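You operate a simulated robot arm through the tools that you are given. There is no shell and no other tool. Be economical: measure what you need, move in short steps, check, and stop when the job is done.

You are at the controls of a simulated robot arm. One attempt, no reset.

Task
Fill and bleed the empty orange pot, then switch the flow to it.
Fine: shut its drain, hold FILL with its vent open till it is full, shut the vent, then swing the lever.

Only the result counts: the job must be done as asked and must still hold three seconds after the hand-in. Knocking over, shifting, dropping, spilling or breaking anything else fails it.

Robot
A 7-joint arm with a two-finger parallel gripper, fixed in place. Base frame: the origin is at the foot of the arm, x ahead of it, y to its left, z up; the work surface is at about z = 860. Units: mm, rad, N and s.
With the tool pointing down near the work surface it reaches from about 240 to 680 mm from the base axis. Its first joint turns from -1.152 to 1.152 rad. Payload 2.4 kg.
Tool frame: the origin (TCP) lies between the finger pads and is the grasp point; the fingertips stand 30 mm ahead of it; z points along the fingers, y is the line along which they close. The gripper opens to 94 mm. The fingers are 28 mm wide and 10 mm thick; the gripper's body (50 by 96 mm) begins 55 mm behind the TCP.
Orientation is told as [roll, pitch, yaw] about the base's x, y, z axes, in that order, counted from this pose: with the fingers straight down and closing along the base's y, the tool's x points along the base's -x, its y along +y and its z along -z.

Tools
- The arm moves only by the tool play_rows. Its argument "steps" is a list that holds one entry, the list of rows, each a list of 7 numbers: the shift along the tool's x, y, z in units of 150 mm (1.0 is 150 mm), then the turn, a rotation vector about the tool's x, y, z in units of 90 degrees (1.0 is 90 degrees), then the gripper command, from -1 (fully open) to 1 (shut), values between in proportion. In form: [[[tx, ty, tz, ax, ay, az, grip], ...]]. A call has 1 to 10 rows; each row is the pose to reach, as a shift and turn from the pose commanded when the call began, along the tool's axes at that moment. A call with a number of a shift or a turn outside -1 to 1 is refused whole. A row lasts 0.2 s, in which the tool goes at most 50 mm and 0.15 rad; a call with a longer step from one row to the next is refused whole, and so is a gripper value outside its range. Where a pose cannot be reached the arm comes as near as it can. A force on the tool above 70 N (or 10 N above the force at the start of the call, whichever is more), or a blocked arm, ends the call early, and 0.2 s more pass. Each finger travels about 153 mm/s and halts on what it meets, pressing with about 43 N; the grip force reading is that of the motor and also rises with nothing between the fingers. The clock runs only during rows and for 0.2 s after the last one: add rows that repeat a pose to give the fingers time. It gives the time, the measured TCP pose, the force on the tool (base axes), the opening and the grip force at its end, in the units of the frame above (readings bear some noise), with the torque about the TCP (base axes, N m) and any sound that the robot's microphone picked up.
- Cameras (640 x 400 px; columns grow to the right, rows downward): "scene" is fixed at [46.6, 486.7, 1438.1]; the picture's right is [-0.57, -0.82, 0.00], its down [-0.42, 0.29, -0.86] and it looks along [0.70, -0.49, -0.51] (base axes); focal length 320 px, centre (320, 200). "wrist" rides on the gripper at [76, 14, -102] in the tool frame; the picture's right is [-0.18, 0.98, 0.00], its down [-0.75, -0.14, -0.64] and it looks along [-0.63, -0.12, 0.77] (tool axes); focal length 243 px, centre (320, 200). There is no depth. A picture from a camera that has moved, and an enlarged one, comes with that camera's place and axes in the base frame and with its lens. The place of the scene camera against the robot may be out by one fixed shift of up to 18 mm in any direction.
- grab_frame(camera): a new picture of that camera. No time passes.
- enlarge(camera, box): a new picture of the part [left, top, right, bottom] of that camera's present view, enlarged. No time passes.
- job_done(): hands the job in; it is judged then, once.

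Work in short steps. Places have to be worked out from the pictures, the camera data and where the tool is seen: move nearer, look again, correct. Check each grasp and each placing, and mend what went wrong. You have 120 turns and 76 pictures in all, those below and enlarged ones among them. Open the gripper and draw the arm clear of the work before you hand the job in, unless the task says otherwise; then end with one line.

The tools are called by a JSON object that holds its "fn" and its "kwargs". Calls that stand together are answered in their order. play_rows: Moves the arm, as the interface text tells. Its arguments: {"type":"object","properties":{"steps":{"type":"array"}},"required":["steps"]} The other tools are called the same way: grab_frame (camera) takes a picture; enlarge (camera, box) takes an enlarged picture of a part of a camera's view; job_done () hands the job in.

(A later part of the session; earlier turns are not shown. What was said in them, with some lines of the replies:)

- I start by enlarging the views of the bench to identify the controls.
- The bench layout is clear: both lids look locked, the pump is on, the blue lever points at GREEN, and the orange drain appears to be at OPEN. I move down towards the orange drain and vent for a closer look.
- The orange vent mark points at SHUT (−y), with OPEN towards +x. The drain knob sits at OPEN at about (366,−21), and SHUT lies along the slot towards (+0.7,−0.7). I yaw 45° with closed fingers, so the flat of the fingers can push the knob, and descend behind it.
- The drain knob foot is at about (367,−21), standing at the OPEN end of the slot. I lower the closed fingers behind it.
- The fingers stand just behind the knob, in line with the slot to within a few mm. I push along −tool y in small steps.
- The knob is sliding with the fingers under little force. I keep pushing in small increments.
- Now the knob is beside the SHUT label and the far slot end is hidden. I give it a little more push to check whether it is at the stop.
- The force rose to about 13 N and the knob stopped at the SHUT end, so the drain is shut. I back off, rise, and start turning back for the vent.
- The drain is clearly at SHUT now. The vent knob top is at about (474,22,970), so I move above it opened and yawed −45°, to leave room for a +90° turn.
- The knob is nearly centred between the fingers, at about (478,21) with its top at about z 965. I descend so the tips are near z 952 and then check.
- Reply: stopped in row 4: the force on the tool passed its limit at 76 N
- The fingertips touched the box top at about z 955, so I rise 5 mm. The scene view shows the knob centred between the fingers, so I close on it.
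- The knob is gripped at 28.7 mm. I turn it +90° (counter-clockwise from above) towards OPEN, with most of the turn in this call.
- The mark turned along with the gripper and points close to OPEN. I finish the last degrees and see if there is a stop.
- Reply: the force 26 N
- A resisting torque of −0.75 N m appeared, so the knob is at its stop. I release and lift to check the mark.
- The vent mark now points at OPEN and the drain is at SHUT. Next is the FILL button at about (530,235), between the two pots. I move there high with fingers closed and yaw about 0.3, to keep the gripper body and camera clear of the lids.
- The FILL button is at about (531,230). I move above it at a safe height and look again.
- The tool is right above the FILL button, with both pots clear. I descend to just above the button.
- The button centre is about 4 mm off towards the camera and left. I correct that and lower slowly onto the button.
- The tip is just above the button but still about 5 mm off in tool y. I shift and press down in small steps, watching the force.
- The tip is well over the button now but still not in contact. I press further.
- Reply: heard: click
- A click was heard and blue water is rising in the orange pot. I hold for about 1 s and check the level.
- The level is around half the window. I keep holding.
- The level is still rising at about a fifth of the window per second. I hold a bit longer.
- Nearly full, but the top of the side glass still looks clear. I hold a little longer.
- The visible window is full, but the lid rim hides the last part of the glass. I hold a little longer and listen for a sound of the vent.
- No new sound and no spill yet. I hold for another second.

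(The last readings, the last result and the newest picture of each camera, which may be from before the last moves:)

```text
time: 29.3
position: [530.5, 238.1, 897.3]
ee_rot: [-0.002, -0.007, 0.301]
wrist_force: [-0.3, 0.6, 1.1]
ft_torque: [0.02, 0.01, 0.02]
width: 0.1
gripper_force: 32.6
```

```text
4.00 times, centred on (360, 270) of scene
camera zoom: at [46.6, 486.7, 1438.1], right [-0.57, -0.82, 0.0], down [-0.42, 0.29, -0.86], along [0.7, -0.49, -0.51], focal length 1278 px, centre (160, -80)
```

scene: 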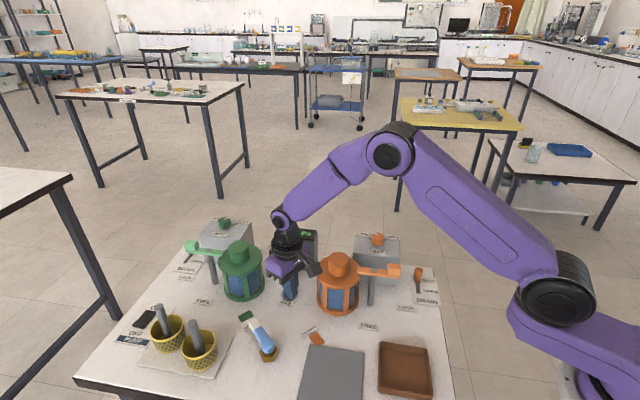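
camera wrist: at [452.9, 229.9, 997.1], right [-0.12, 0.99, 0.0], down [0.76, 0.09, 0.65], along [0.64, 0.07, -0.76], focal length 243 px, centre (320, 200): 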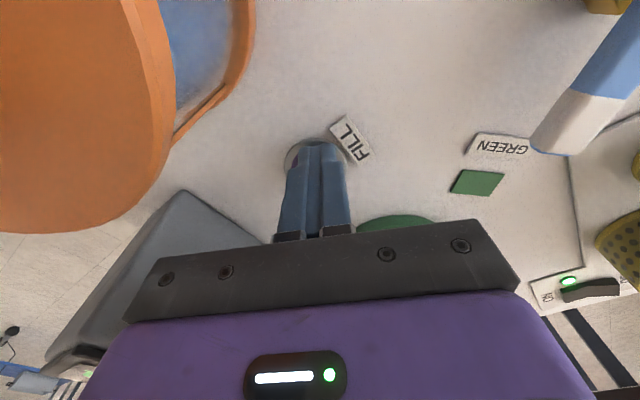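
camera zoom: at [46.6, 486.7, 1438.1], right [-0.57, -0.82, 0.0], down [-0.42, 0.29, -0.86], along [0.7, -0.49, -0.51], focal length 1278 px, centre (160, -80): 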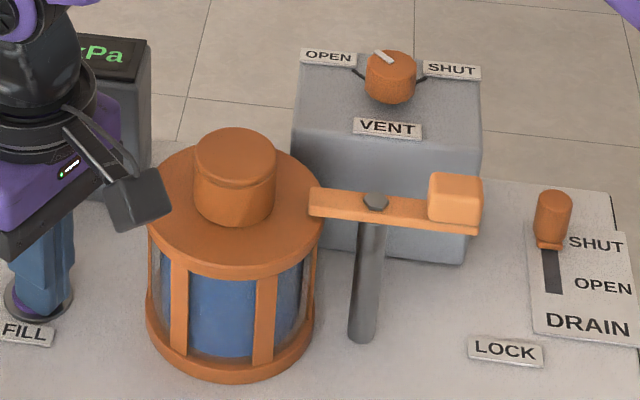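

The rise rate puts the full level well behind us, with no spill. I release FILL, lift straight up and head back to the vent.

{"fn": "play_rows", "kwargs": {"steps": [[[0, 0, -0.2, 0, 0, 0, 1], [0, 0, -0.5, 0, 0, 0, 1], [0, 0, -0.8, 0, 0, 0, 1], [0, 0, -1, 0, 0, 0, 1], [0.15, -0.2, -1, 0, 0, -0.08, 1], [0.3, -0.45, -1, 0, 0, -0.16, 1], [0.4, -0.7, -1, 0, 0, -0.24, 0.5], [0.5, -0.95, -1, 0, 0, -0.309, 0]]]}}

{"fn": "enlarge", "kwargs": {"camera": "scene", "box": [200, 200, 460, 330]}}

```text
time: 31.1
position: [500.3, 79.4, 1045.0]
ee_rot: [-0.004, -0.003, 0.789]
wrist_force: [0.2, -0.2, 0.5]
ft_torque: [0.0, 0.05, 0.0]
width: 47.5
gripper_force: 0.1
```

```text
2.46 times, centred on (330, 265) of scene
camera zoom: at [46.6, 486.7, 1438.1], right [-0.57, -0.82, 0.0], down [-0.42, 0.29, -0.86], along [0.7, -0.49, -0.51], focal length 787 px, centre (295, 40)
```

zoom: 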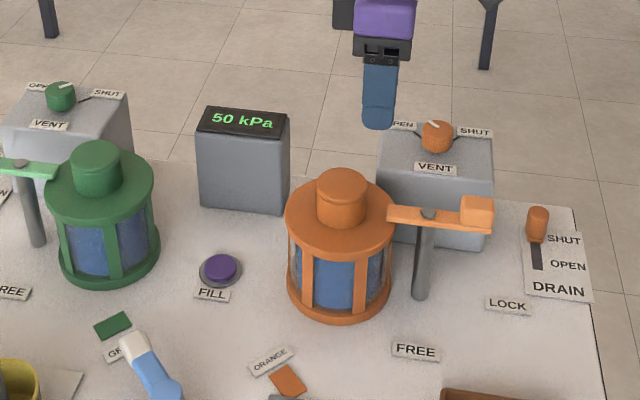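

The orange pot stays full. I go above the vent knob with yaw +45° and descend around it.

{"fn": "play_rows", "kwargs": {"steps": [[[0.19, -0.08, 0, 0, 0, 0, -0.3], [0.382, -0.165, 0, 0, 0, 0, -0.3], [0.382, -0.165, 0, 0, 0, 0, -0.3], [0.382, -0.165, 0.2, 0, 0, 0, -0.3], [0.382, -0.165, 0.365, 0, 0, 0, -0.3], [0.382, -0.165, 0.365, 0, 0, 0, -0.3]]]}}

{"fn": "grab_frame", "kwargs": {"camera": "wrist"}}

```text
time: 32.5
position: [477.4, 25.6, 990.6]
ee_rot: [-0.005, -0.006, 0.787]
wrist_force: [0.6, 0.0, -0.4]
ft_torque: [0.0, 0.01, -0.04]
width: 61.2
gripper_force: 0.0
```

```text
30 pictures are left
camera wrist: at [411.8, -19.2, 1092.9], right [-0.57, 0.82, 0.0], down [0.63, 0.43, 0.65], along [0.53, 0.36, -0.76], focal length 243 px, centre (320, 200)
```

wrist: 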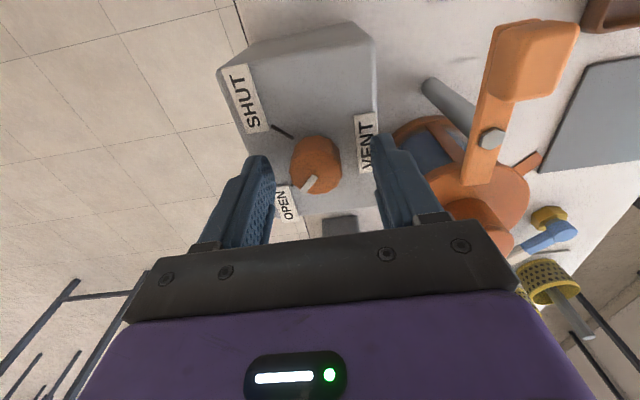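

The knob is centred within about 2 mm. I close on it.

{"fn": "play_rows", "kwargs": {"steps": [[[0, -0.015, 0, 0, 0, 0, 0.1], [0, -0.015, 0, 0, 0, 0, 0.5], [0, -0.015, 0, 0, 0, 0, 1], [0, -0.015, 0, 0, 0, 0, 1]]]}}

```text
time: 33.5
position: [478.6, 24.1, 991.9]
ee_rot: [-0.003, -0.005, 0.786]
wrist_force: [-3.6, 4.5, -0.4]
ft_torque: [0.8, 0.17, -0.06]
width: 28.8
gripper_force: 45.0
```

The knob is gripped at 28.8 mm. I turn it clockwise (−90°) towards SHUT.

{"fn": "play_rows", "kwargs": {"steps": [[[0, 0, 0, 0, 0, 0.09, 1], [0, 0, 0, 0, 0, 0.18, 1], [0, 0, 0, 0, 0, 0.27, 1], [0, 0, 0, 0, 0, 0.36, 1], [0, 0, 0, 0, 0, 0.45, 1], [0, 0, 0, 0, 0, 0.54, 1], [0, 0, 0, 0, 0, 0.63, 1], [0, 0, 0, 0, 0, 0.72, 1], [0, 0, 0, 0, 0, 0.81, 1], [0, 0, 0, 0, 0, 0.9, 1]]]}}

{"fn": "play_rows", "kwargs": {"steps": [[[0, 0, 0, 0, 0, 0.06, 1], [0, 0, 0, 0, 0, 0.12, 1], [0, 0, 0, 0, 0, 0.12, 1]]]}}

{"fn": "grab_frame", "kwargs": {"camera": "wrist"}}

```text
time: 35.7
position: [479.5, 21.1, 991.0]
ee_rot: [0.003, -0.006, -0.63]
wrist_force: [-13.0, -6.3, 33.5]
ft_torque: [-0.96, -0.18, 0.02]
width: 28.7
gripper_force: 45.2
```

```text
time: 36.5
position: [478.7, 20.1, 990.7]
ee_rot: [0.003, -0.005, -0.818]
wrist_force: [-14.2, -14.1, 36.9]
ft_torque: [-0.84, 0.34, 0.63]
width: 28.9
gripper_force: 44.9
```

```text
29 pictures are left
camera wrist: at [435.7, 86.2, 1091.9], right [0.84, 0.54, 0.01], down [0.41, -0.65, 0.65], along [0.35, -0.54, -0.76], focal length 243 px, centre (320, 200)
```

wrist: 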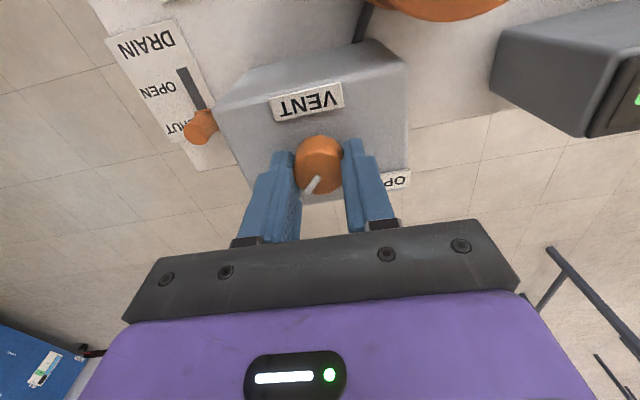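

The stop torque (+0.63 N m) appeared and the mark points at SHUT as at the start. I release and lift.

{"fn": "play_rows", "kwargs": {"steps": [[[0, 0, 0, 0, 0, 0, 0.2], [0, 0, 0, 0, 0, 0, -0.3], [0, 0, 0, 0, 0, 0, -0.3], [0, 0, -0.25, 0, 0, 0, -0.3], [0, 0, -0.55, 0, 0, 0, 0], [0, 0, -0.85, 0, 0, 0, 0.5], [0, 0, -1, 0, 0, 0, 1], [0, 0, -1, 0, 0, 0, 1]]]}}

{"fn": "enlarge", "kwargs": {"camera": "scene", "box": [270, 210, 450, 330]}}

{"fn": "enlarge", "kwargs": {"camera": "scene", "box": [220, 290, 360, 380]}}

```text
time: 38.3
position: [477.8, 22.0, 1140.8]
ee_rot: [0.004, -0.004, -0.816]
wrist_force: [0.0, 0.3, 0.8]
ft_torque: [0.02, -0.01, -0.01]
width: 0.0
gripper_force: 33.2
```

```text
3.33 times, centred on (360, 270) of scene
camera zoom: at [46.6, 486.7, 1438.1], right [-0.57, -0.82, 0.0], down [-0.42, 0.29, -0.86], along [0.7, -0.49, -0.51], focal length 1065 px, centre (187, -33)
```

zoom: 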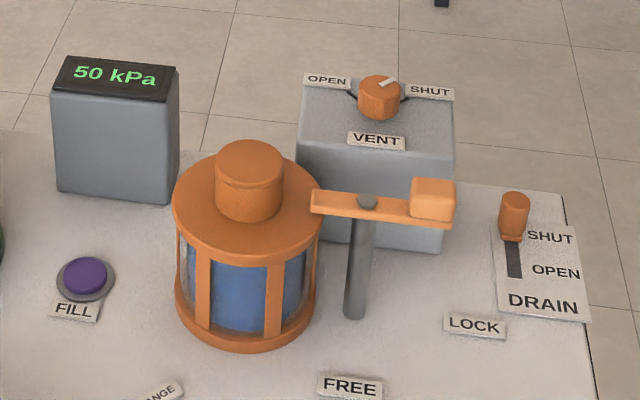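

```text
4.44 times, centred on (290, 335) of scene
camera zoom: at [46.6, 486.7, 1438.1], right [-0.57, -0.82, 0.0], down [-0.42, 0.29, -0.86], along [0.7, -0.49, -0.51], focal length 1420 px, centre (453, -400)
```

zoom: 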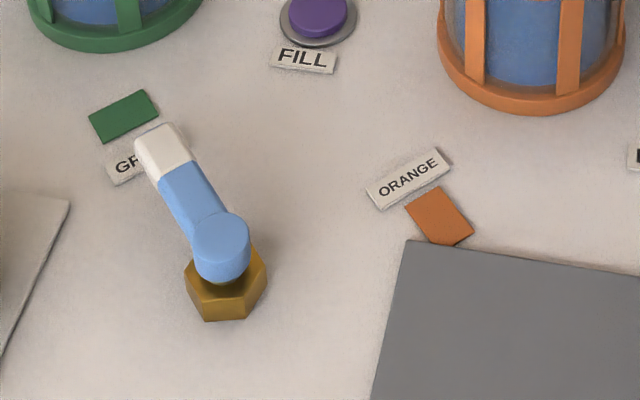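

The vent and drain are both shut and the pot is full. Now the blue lever: its pivot is at about (424,345) and its tip at about (483,344), pointing to GREEN, and ORANGE lies towards −y. I travel there high.

{"fn": "play_rows", "kwargs": {"steps": [[[0.14, 0.07, 0, 0, 0, -0.08, 1], [0.28, 0.15, 0, 0, 0, -0.17, 1], [0.42, 0.23, 0, 0, 0, -0.26, 1], [0.56, 0.3, 0, 0, 0, -0.35, 1], [0.7, 0.37, 0, 0, 0, -0.44, 1], [0.853, 0.455, 0, 0, 0, -0.52, 1], [0.853, 0.455, 0, 0, 0, -0.52, 1]]]}}

{"fn": "play_rows", "kwargs": {"steps": [[[0, 0.3, 0, 0, 0, 0, 1], [0, 0.6, 0, 0, 0, 0, 1], [0, 0.9, 0.1, 0, 0, 0, 1], [0, 1.0, 0.3, 0, 0, 0, 1], [0, 1.0, 0.3, 0, 0, 0, 1]]]}}

{"fn": "grab_frame", "kwargs": {"camera": "wrist"}}

{"fn": "grab_frame", "kwargs": {"camera": "scene"}}

```text
time: 39.9
position: [439.4, 163.2, 1138.7]
ee_rot: [-0.002, -0.006, 0.005]
wrist_force: [-0.6, -0.4, 0.2]
ft_torque: [0.02, -0.01, -0.02]
width: 0.4
gripper_force: 33.2
```

```text
time: 41.1
position: [438.7, 312.4, 1094.2]
ee_rot: [0.0, -0.007, 0.002]
wrist_force: [0.6, -0.3, -0.5]
ft_torque: [0.01, 0.0, -0.01]
width: 0.2
gripper_force: 33.1
```

```text
26 pictures are left
camera wrist: at [362.3, 327.0, 1195.7], right [0.18, 0.98, 0.0], down [0.75, -0.14, 0.65], along [0.64, -0.12, -0.76], focal length 243 px, centre (320, 200)
```

wrist: 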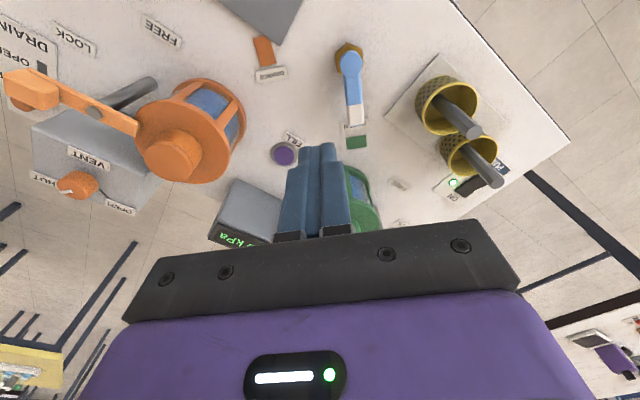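

```text
25 pictures are left
```

scene: 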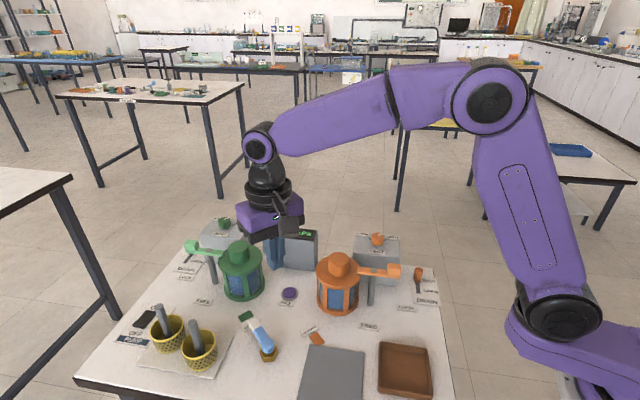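

{"fn": "enlarge", "kwargs": {"camera": "wrist", "box": [230, 20, 510, 190]}}

```text
2.29 times, centred on (370, 105) of wrist
camera zoom: at [362.3, 327.0, 1195.7], right [0.18, 0.98, 0.0], down [0.75, -0.14, 0.65], along [0.64, -0.12, -0.76], focal length 555 px, centre (206, 417)
```

zoom: 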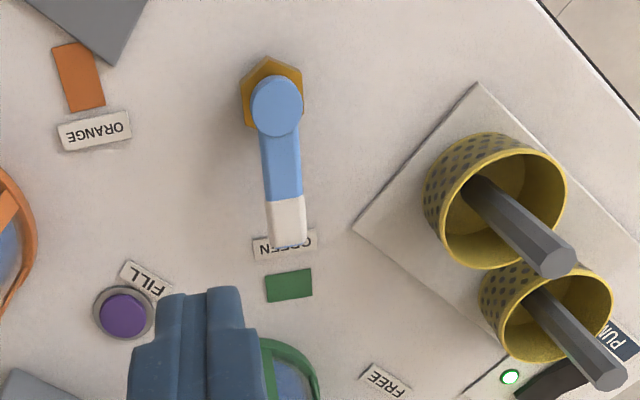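

The lever pivot is at about (426,349), the hub top at z≈900 and the tip at about (497,349); the lever is about 22 mm wide. I go to the +y side of the tip at (478,377), above the table first.

{"fn": "play_rows", "kwargs": {"steps": [[[-0.13, 0.2, 0, 0, 0, 0, 1], [-0.262, 0.43, 0, 0, 0, 0, 1], [-0.262, 0.43, 0.3, 0, 0, 0, 1], [-0.262, 0.43, 0.6, 0, 0, 0, 1], [-0.262, 0.43, 0.6, 0, 0, 0, 1]]]}}

{"fn": "grab_frame", "kwargs": {"camera": "wrist"}}

{"fn": "enlarge", "kwargs": {"camera": "scene", "box": [120, 260, 320, 390]}}

```text
time: 42.3
position: [480.8, 373.7, 1005.7]
ee_rot: [0.0, -0.008, 0.002]
wrist_force: [0.4, 0.5, -0.5]
ft_torque: [0.02, -0.02, -0.01]
width: 0.0
gripper_force: 32.6
```

```text
23 pictures are left
camera wrist: at [403.7, 388.2, 1106.3], right [0.18, 0.98, 0.0], down [0.75, -0.14, 0.65], along [0.64, -0.12, -0.76], focal length 243 px, centre (320, 200)
```

wrist: 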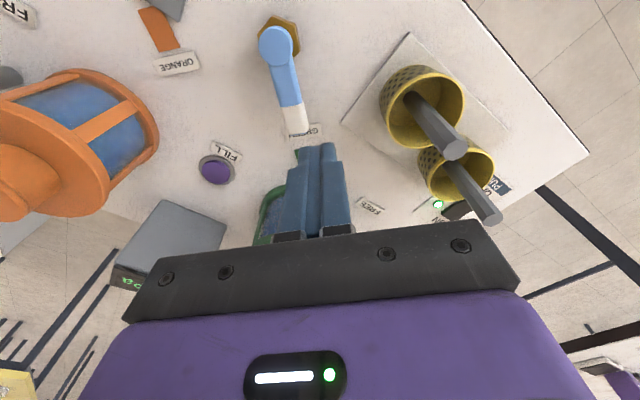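

```text
3.08 times, centred on (220, 325) of scene
camera zoom: at [46.6, 486.7, 1438.1], right [-0.57, -0.82, 0.0], down [-0.42, 0.29, -0.86], along [0.7, -0.49, -0.51], focal length 983 px, centre (628, -185)
```

zoom: 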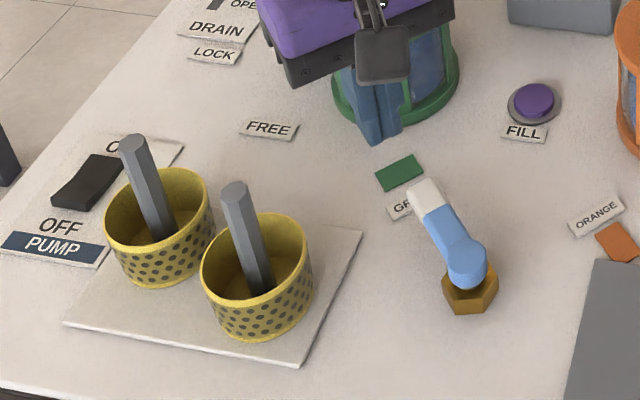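

The lever's +y edge is at about y 363, so I shift 7 mm further out and descend so the tips are at about z 880.

{"fn": "play_rows", "kwargs": {"steps": [[[0.04, 0.05, 0.1, 0, 0, 0, 1], [0.04, 0.05, 0.35, 0, 0, 0, 1], [0.04, 0.05, 0.55, 0, 0, 0, 1], [0.04, 0.05, 0.63, 0, 0, 0, 1], [0.04, 0.05, 0.63, 0, 0, 0, 1]]]}}

{"fn": "grab_frame", "kwargs": {"camera": "wrist"}}

{"fn": "enlarge", "kwargs": {"camera": "scene", "box": [150, 260, 320, 380]}}

```text
time: 43.5
position: [474.5, 382.9, 911.7]
ee_rot: [0.0, -0.007, 0.002]
wrist_force: [-1.1, -0.3, 0.2]
ft_torque: [0.01, -0.03, -0.03]
width: 0.0
gripper_force: 32.9
```

```text
21 pictures are left
camera wrist: at [396.7, 398.0, 1012.3], right [0.18, 0.98, 0.0], down [0.75, -0.14, 0.65], along [0.64, -0.12, -0.76], focal length 243 px, centre (320, 200)
```

wrist: 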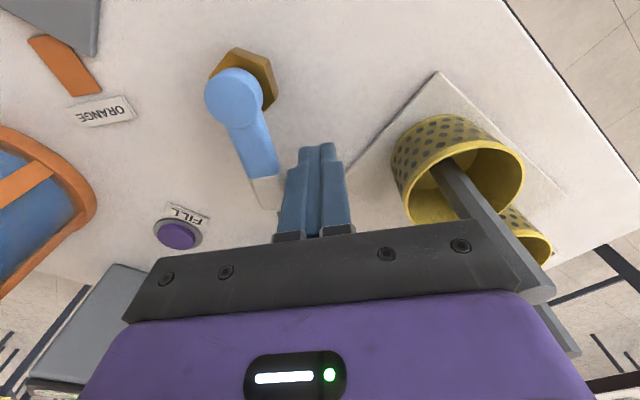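

```text
3.33 times, centred on (235, 320) of scene
camera zoom: at [46.6, 486.7, 1438.1], right [-0.57, -0.82, 0.0], down [-0.42, 0.29, -0.86], along [0.7, -0.49, -0.51], focal length 1065 px, centre (603, -200)
```

zoom: 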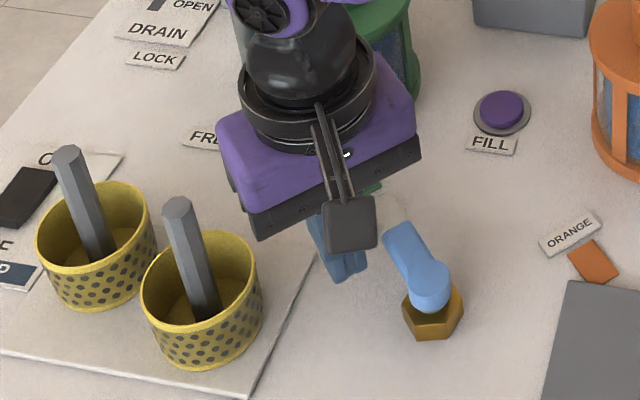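

The fingers stand beside the lever on the +y side, clear of the cups. I sweep the first half of the arc in small steps.

{"fn": "play_rows", "kwargs": {"steps": [[[0.01, -0.067, 0, 0, 0, 0, 1], [-0.005, -0.11, 0, 0, 0, 0, 1], [-0.017, -0.153, 0, 0, 0, 0, 1], [-0.018, -0.2, 0, 0, 0, 0, 1], [-0.02, -0.247, 0, 0, 0, 0, 1], [-0.012, -0.29, 0, 0, 0, 0, 1], [0, -0.335, 0, 0, 0, 0, 1]]]}}

{"fn": "grab_frame", "kwargs": {"camera": "wrist"}}

```text
time: 45.1
position: [475.9, 333.4, 910.8]
ee_rot: [0.002, -0.008, 0.002]
wrist_force: [-0.1, 1.0, 0.6]
ft_torque: [0.03, -0.03, 0.0]
width: 0.2
gripper_force: 32.7
```

```text
19 pictures are left
camera wrist: at [397.8, 347.5, 1014.0], right [0.18, 0.98, 0.0], down [0.75, -0.14, 0.65], along [0.64, -0.12, -0.76], focal length 243 px, centre (320, 200)
```

wrist: 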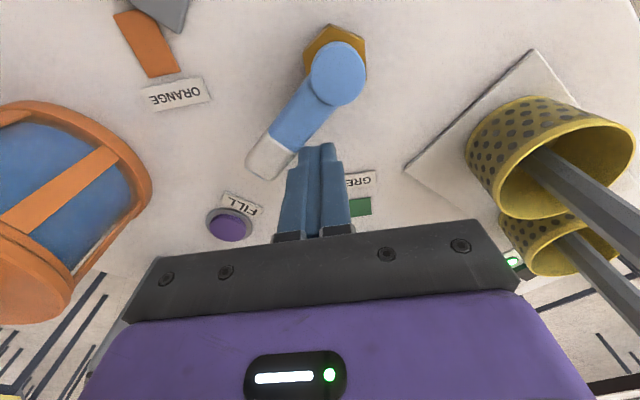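

The lever follows and is at about −45°. I continue the arc to −90°.

{"fn": "play_rows", "kwargs": {"steps": [[[0.02, -0.045, 0, 0, 0, 0, 1], [0.047, -0.085, 0, 0, 0, 0, 1], [0.078, -0.12, 0, 0, 0, 0, 1], [0.11, -0.153, 0, 0, 0, 0, 1], [0.15, -0.178, 0, 0, 0, 0, 1], [0.187, -0.2, 0, 0, 0, 0, 1]]]}}

{"fn": "grab_frame", "kwargs": {"camera": "wrist"}}

```text
time: 46.5
position: [450.0, 303.6, 912.3]
ee_rot: [0.01, -0.02, -0.001]
wrist_force: [25.5, 10.3, -4.4]
ft_torque: [0.26, -0.49, -0.2]
width: 0.0
gripper_force: 32.8
```

```text
18 pictures are left
camera wrist: at [372.6, 317.4, 1013.3], right [0.18, 0.98, 0.01], down [0.74, -0.15, 0.66], along [0.65, -0.11, -0.76], focal length 243 px, centre (320, 200)
```

wrist: 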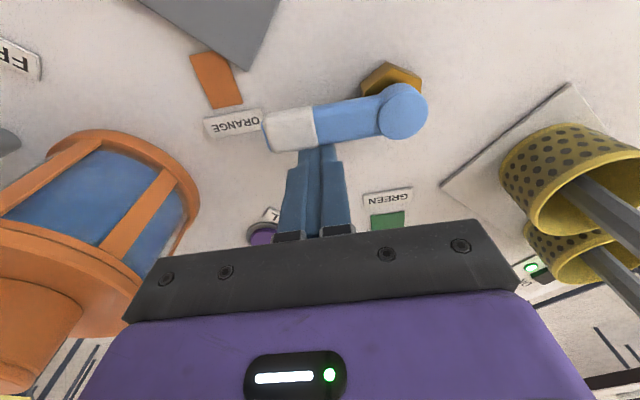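

Resistance rose to about 27 N with the lever tip at the ORANGE label, so it is at its stop. I back off and lift to inspect everything.

{"fn": "play_rows", "kwargs": {"steps": [[[-0.08, 0, 0, 0, 0, 0, 1], [-0.08, 0, -0.25, 0, 0, 0, 1], [-0.08, 0, -0.5, 0, 0, 0, 1], [-0.08, 0, -0.8, 0, 0, 0, 1], [0.1, 0, -1, 0, 0, 0, 0.5], [0.3, 0, -1, 0, 0, 0, 0], [0.3, 0, -1, 0, 0, 0, -1], [0.3, 0, -1, 0, 0, 0, -1]]]}}

{"fn": "grab_frame", "kwargs": {"camera": "wrist"}}

{"fn": "enlarge", "kwargs": {"camera": "scene", "box": [180, 220, 440, 380]}}

```text
time: 48.3
position: [399.5, 303.1, 1061.4]
ee_rot: [0.0, -0.006, 0.002]
wrist_force: [-0.7, 0.3, -0.3]
ft_torque: [0.02, 0.0, -0.02]
width: 93.9
gripper_force: 0.0
```

```text
17 pictures are left
camera wrist: at [322.5, 316.6, 1163.5], right [0.18, 0.98, 0.0], down [0.75, -0.14, 0.65], along [0.64, -0.12, -0.76], focal length 243 px, centre (320, 200)
```

wrist: 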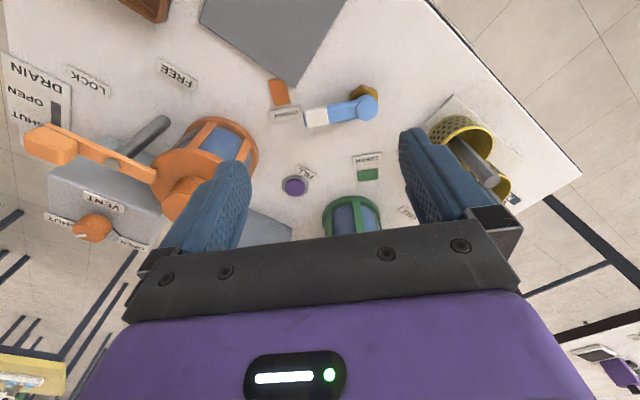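

```text
2.46 times, centred on (310, 300) of scene
camera zoom: at [46.6, 486.7, 1438.1], right [-0.57, -0.82, 0.0], down [-0.42, 0.29, -0.86], along [0.7, -0.49, -0.51], focal length 787 px, centre (345, -46)
```

zoom: 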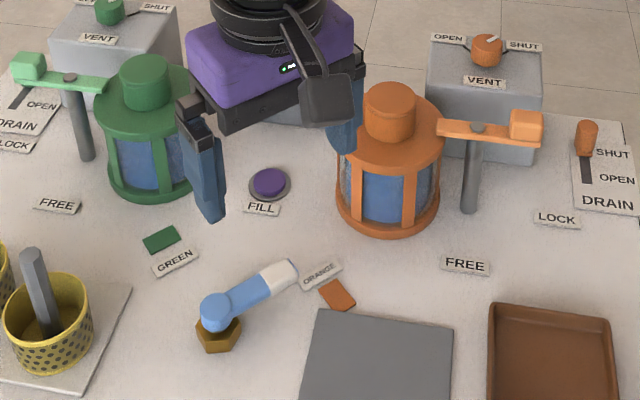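

The lever now points to ORANGE, turned a full 90°. I retreat clear of the work and check the gauge, pot and valves once more.

{"fn": "play_rows", "kwargs": {"steps": [[[0.15, -0.25, -0.1, 0, 0, 0, -1], [0.3, -0.5, -0.35, 0, 0, 0, -1], [0.4, -0.75, -0.6, 0, 0, 0, -1], [0.4, -1, -0.85, 0, 0, 0, -1], [0.4, -1, -1, 0, 0, 0, -1]]]}}

{"fn": "enlarge", "kwargs": {"camera": "scene", "box": [120, 210, 450, 400]}}

{"fn": "enlarge", "kwargs": {"camera": "scene", "box": [230, 220, 430, 360]}}

```text
refused: row 2 steps farther than a row can; nothing moved
```

```text
1.94 times, centred on (285, 305) of scene
camera zoom: at [46.6, 486.7, 1438.1], right [-0.57, -0.82, 0.0], down [-0.42, 0.29, -0.86], along [0.7, -0.49, -0.51], focal length 620 px, centre (388, -4)
```

zoom: 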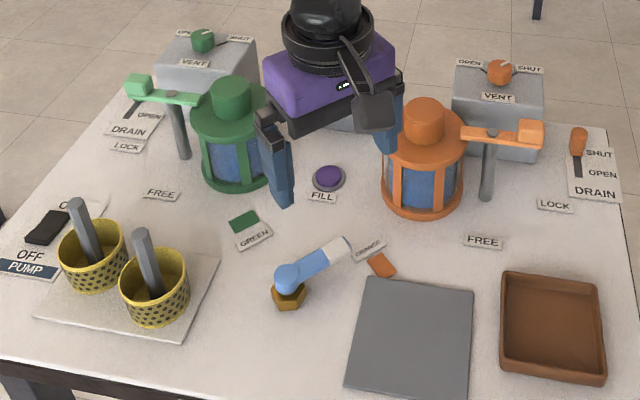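

```text
2.86 times, centred on (330, 290) of scene
camera zoom: at [46.6, 486.7, 1438.1], right [-0.57, -0.82, 0.0], down [-0.42, 0.29, -0.86], along [0.7, -0.49, -0.51], focal length 913 px, centre (291, -57)
```

zoom: 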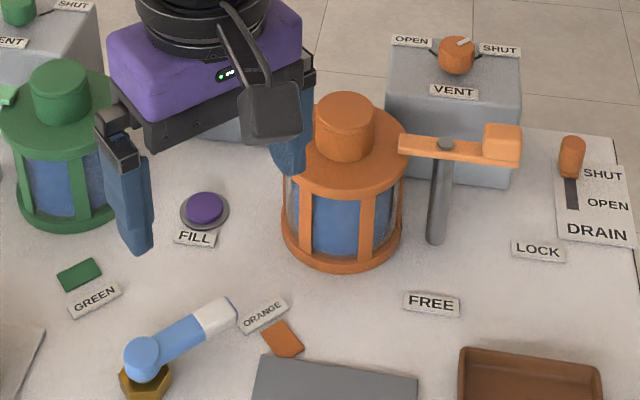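

The retreat was refused because the steps were too long. I retreat again with smaller steps, going up first.

{"fn": "play_rows", "kwargs": {"steps": [[[0, 0, -0.25, 0, 0, 0, -1], [0, 0, -0.5, 0, 0, 0, -1], [0.05, -0.2, -0.7, 0, 0, 0, -1], [0.1, -0.4, -0.85, 0, 0, 0, -1], [0.2, -0.6, -1, 0, 0, 0, -1], [0.3, -0.85, -1, 0, 0, 0, -1], [0.4, -1, -1, 0, 0, 0, -1]]]}}

{"fn": "enlarge", "kwargs": {"camera": "scene", "box": [120, 210, 450, 400]}}

{"fn": "enlarge", "kwargs": {"camera": "scene", "box": [230, 220, 430, 360]}}

```text
time: 49.9
position: [336.7, 154.1, 1210.5]
ee_rot: [0.0, -0.008, 0.003]
wrist_force: [-0.1, -0.4, 0.0]
ft_torque: [0.02, -0.02, 0.02]
width: 94.0
gripper_force: 0.1
```

```text
1.94 times, centred on (285, 305) of scene
camera zoom: at [46.6, 486.7, 1438.1], right [-0.57, -0.82, 0.0], down [-0.42, 0.29, -0.86], along [0.7, -0.49, -0.51], focal length 620 px, centre (388, -4)
```

zoom: 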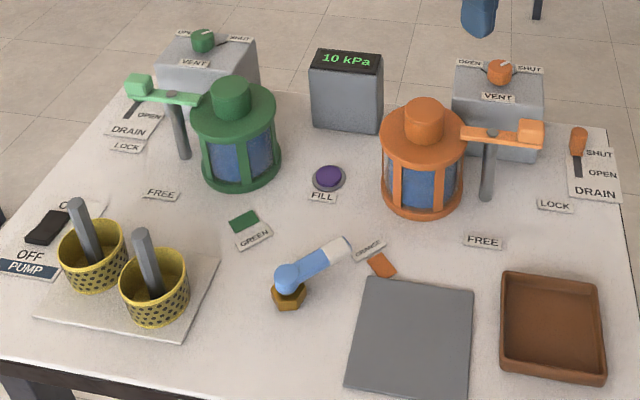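

```text
2.86 times, centred on (330, 290) of scene
camera zoom: at [46.6, 486.7, 1438.1], right [-0.57, -0.82, 0.0], down [-0.42, 0.29, -0.86], along [0.7, -0.49, -0.51], focal length 913 px, centre (291, -57)
```

zoom: 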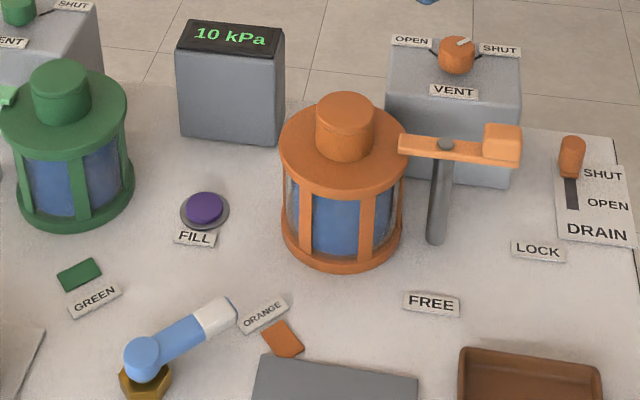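

The gauge dropped from 50 to 10 kPa, so flow now goes through the orange pot, which is full with its drain and vent shut. The arm is clear and the gripper open, so I hand in.

{"fn": "job_done", "kwargs": {}}

```text
The job is handed in.
```

The orange pot is filled and bled, its drain and vent are shut, and the lever is on ORANGE; the gauge fell from 50 to 10 kPa and nothing was spilled or knocked over.
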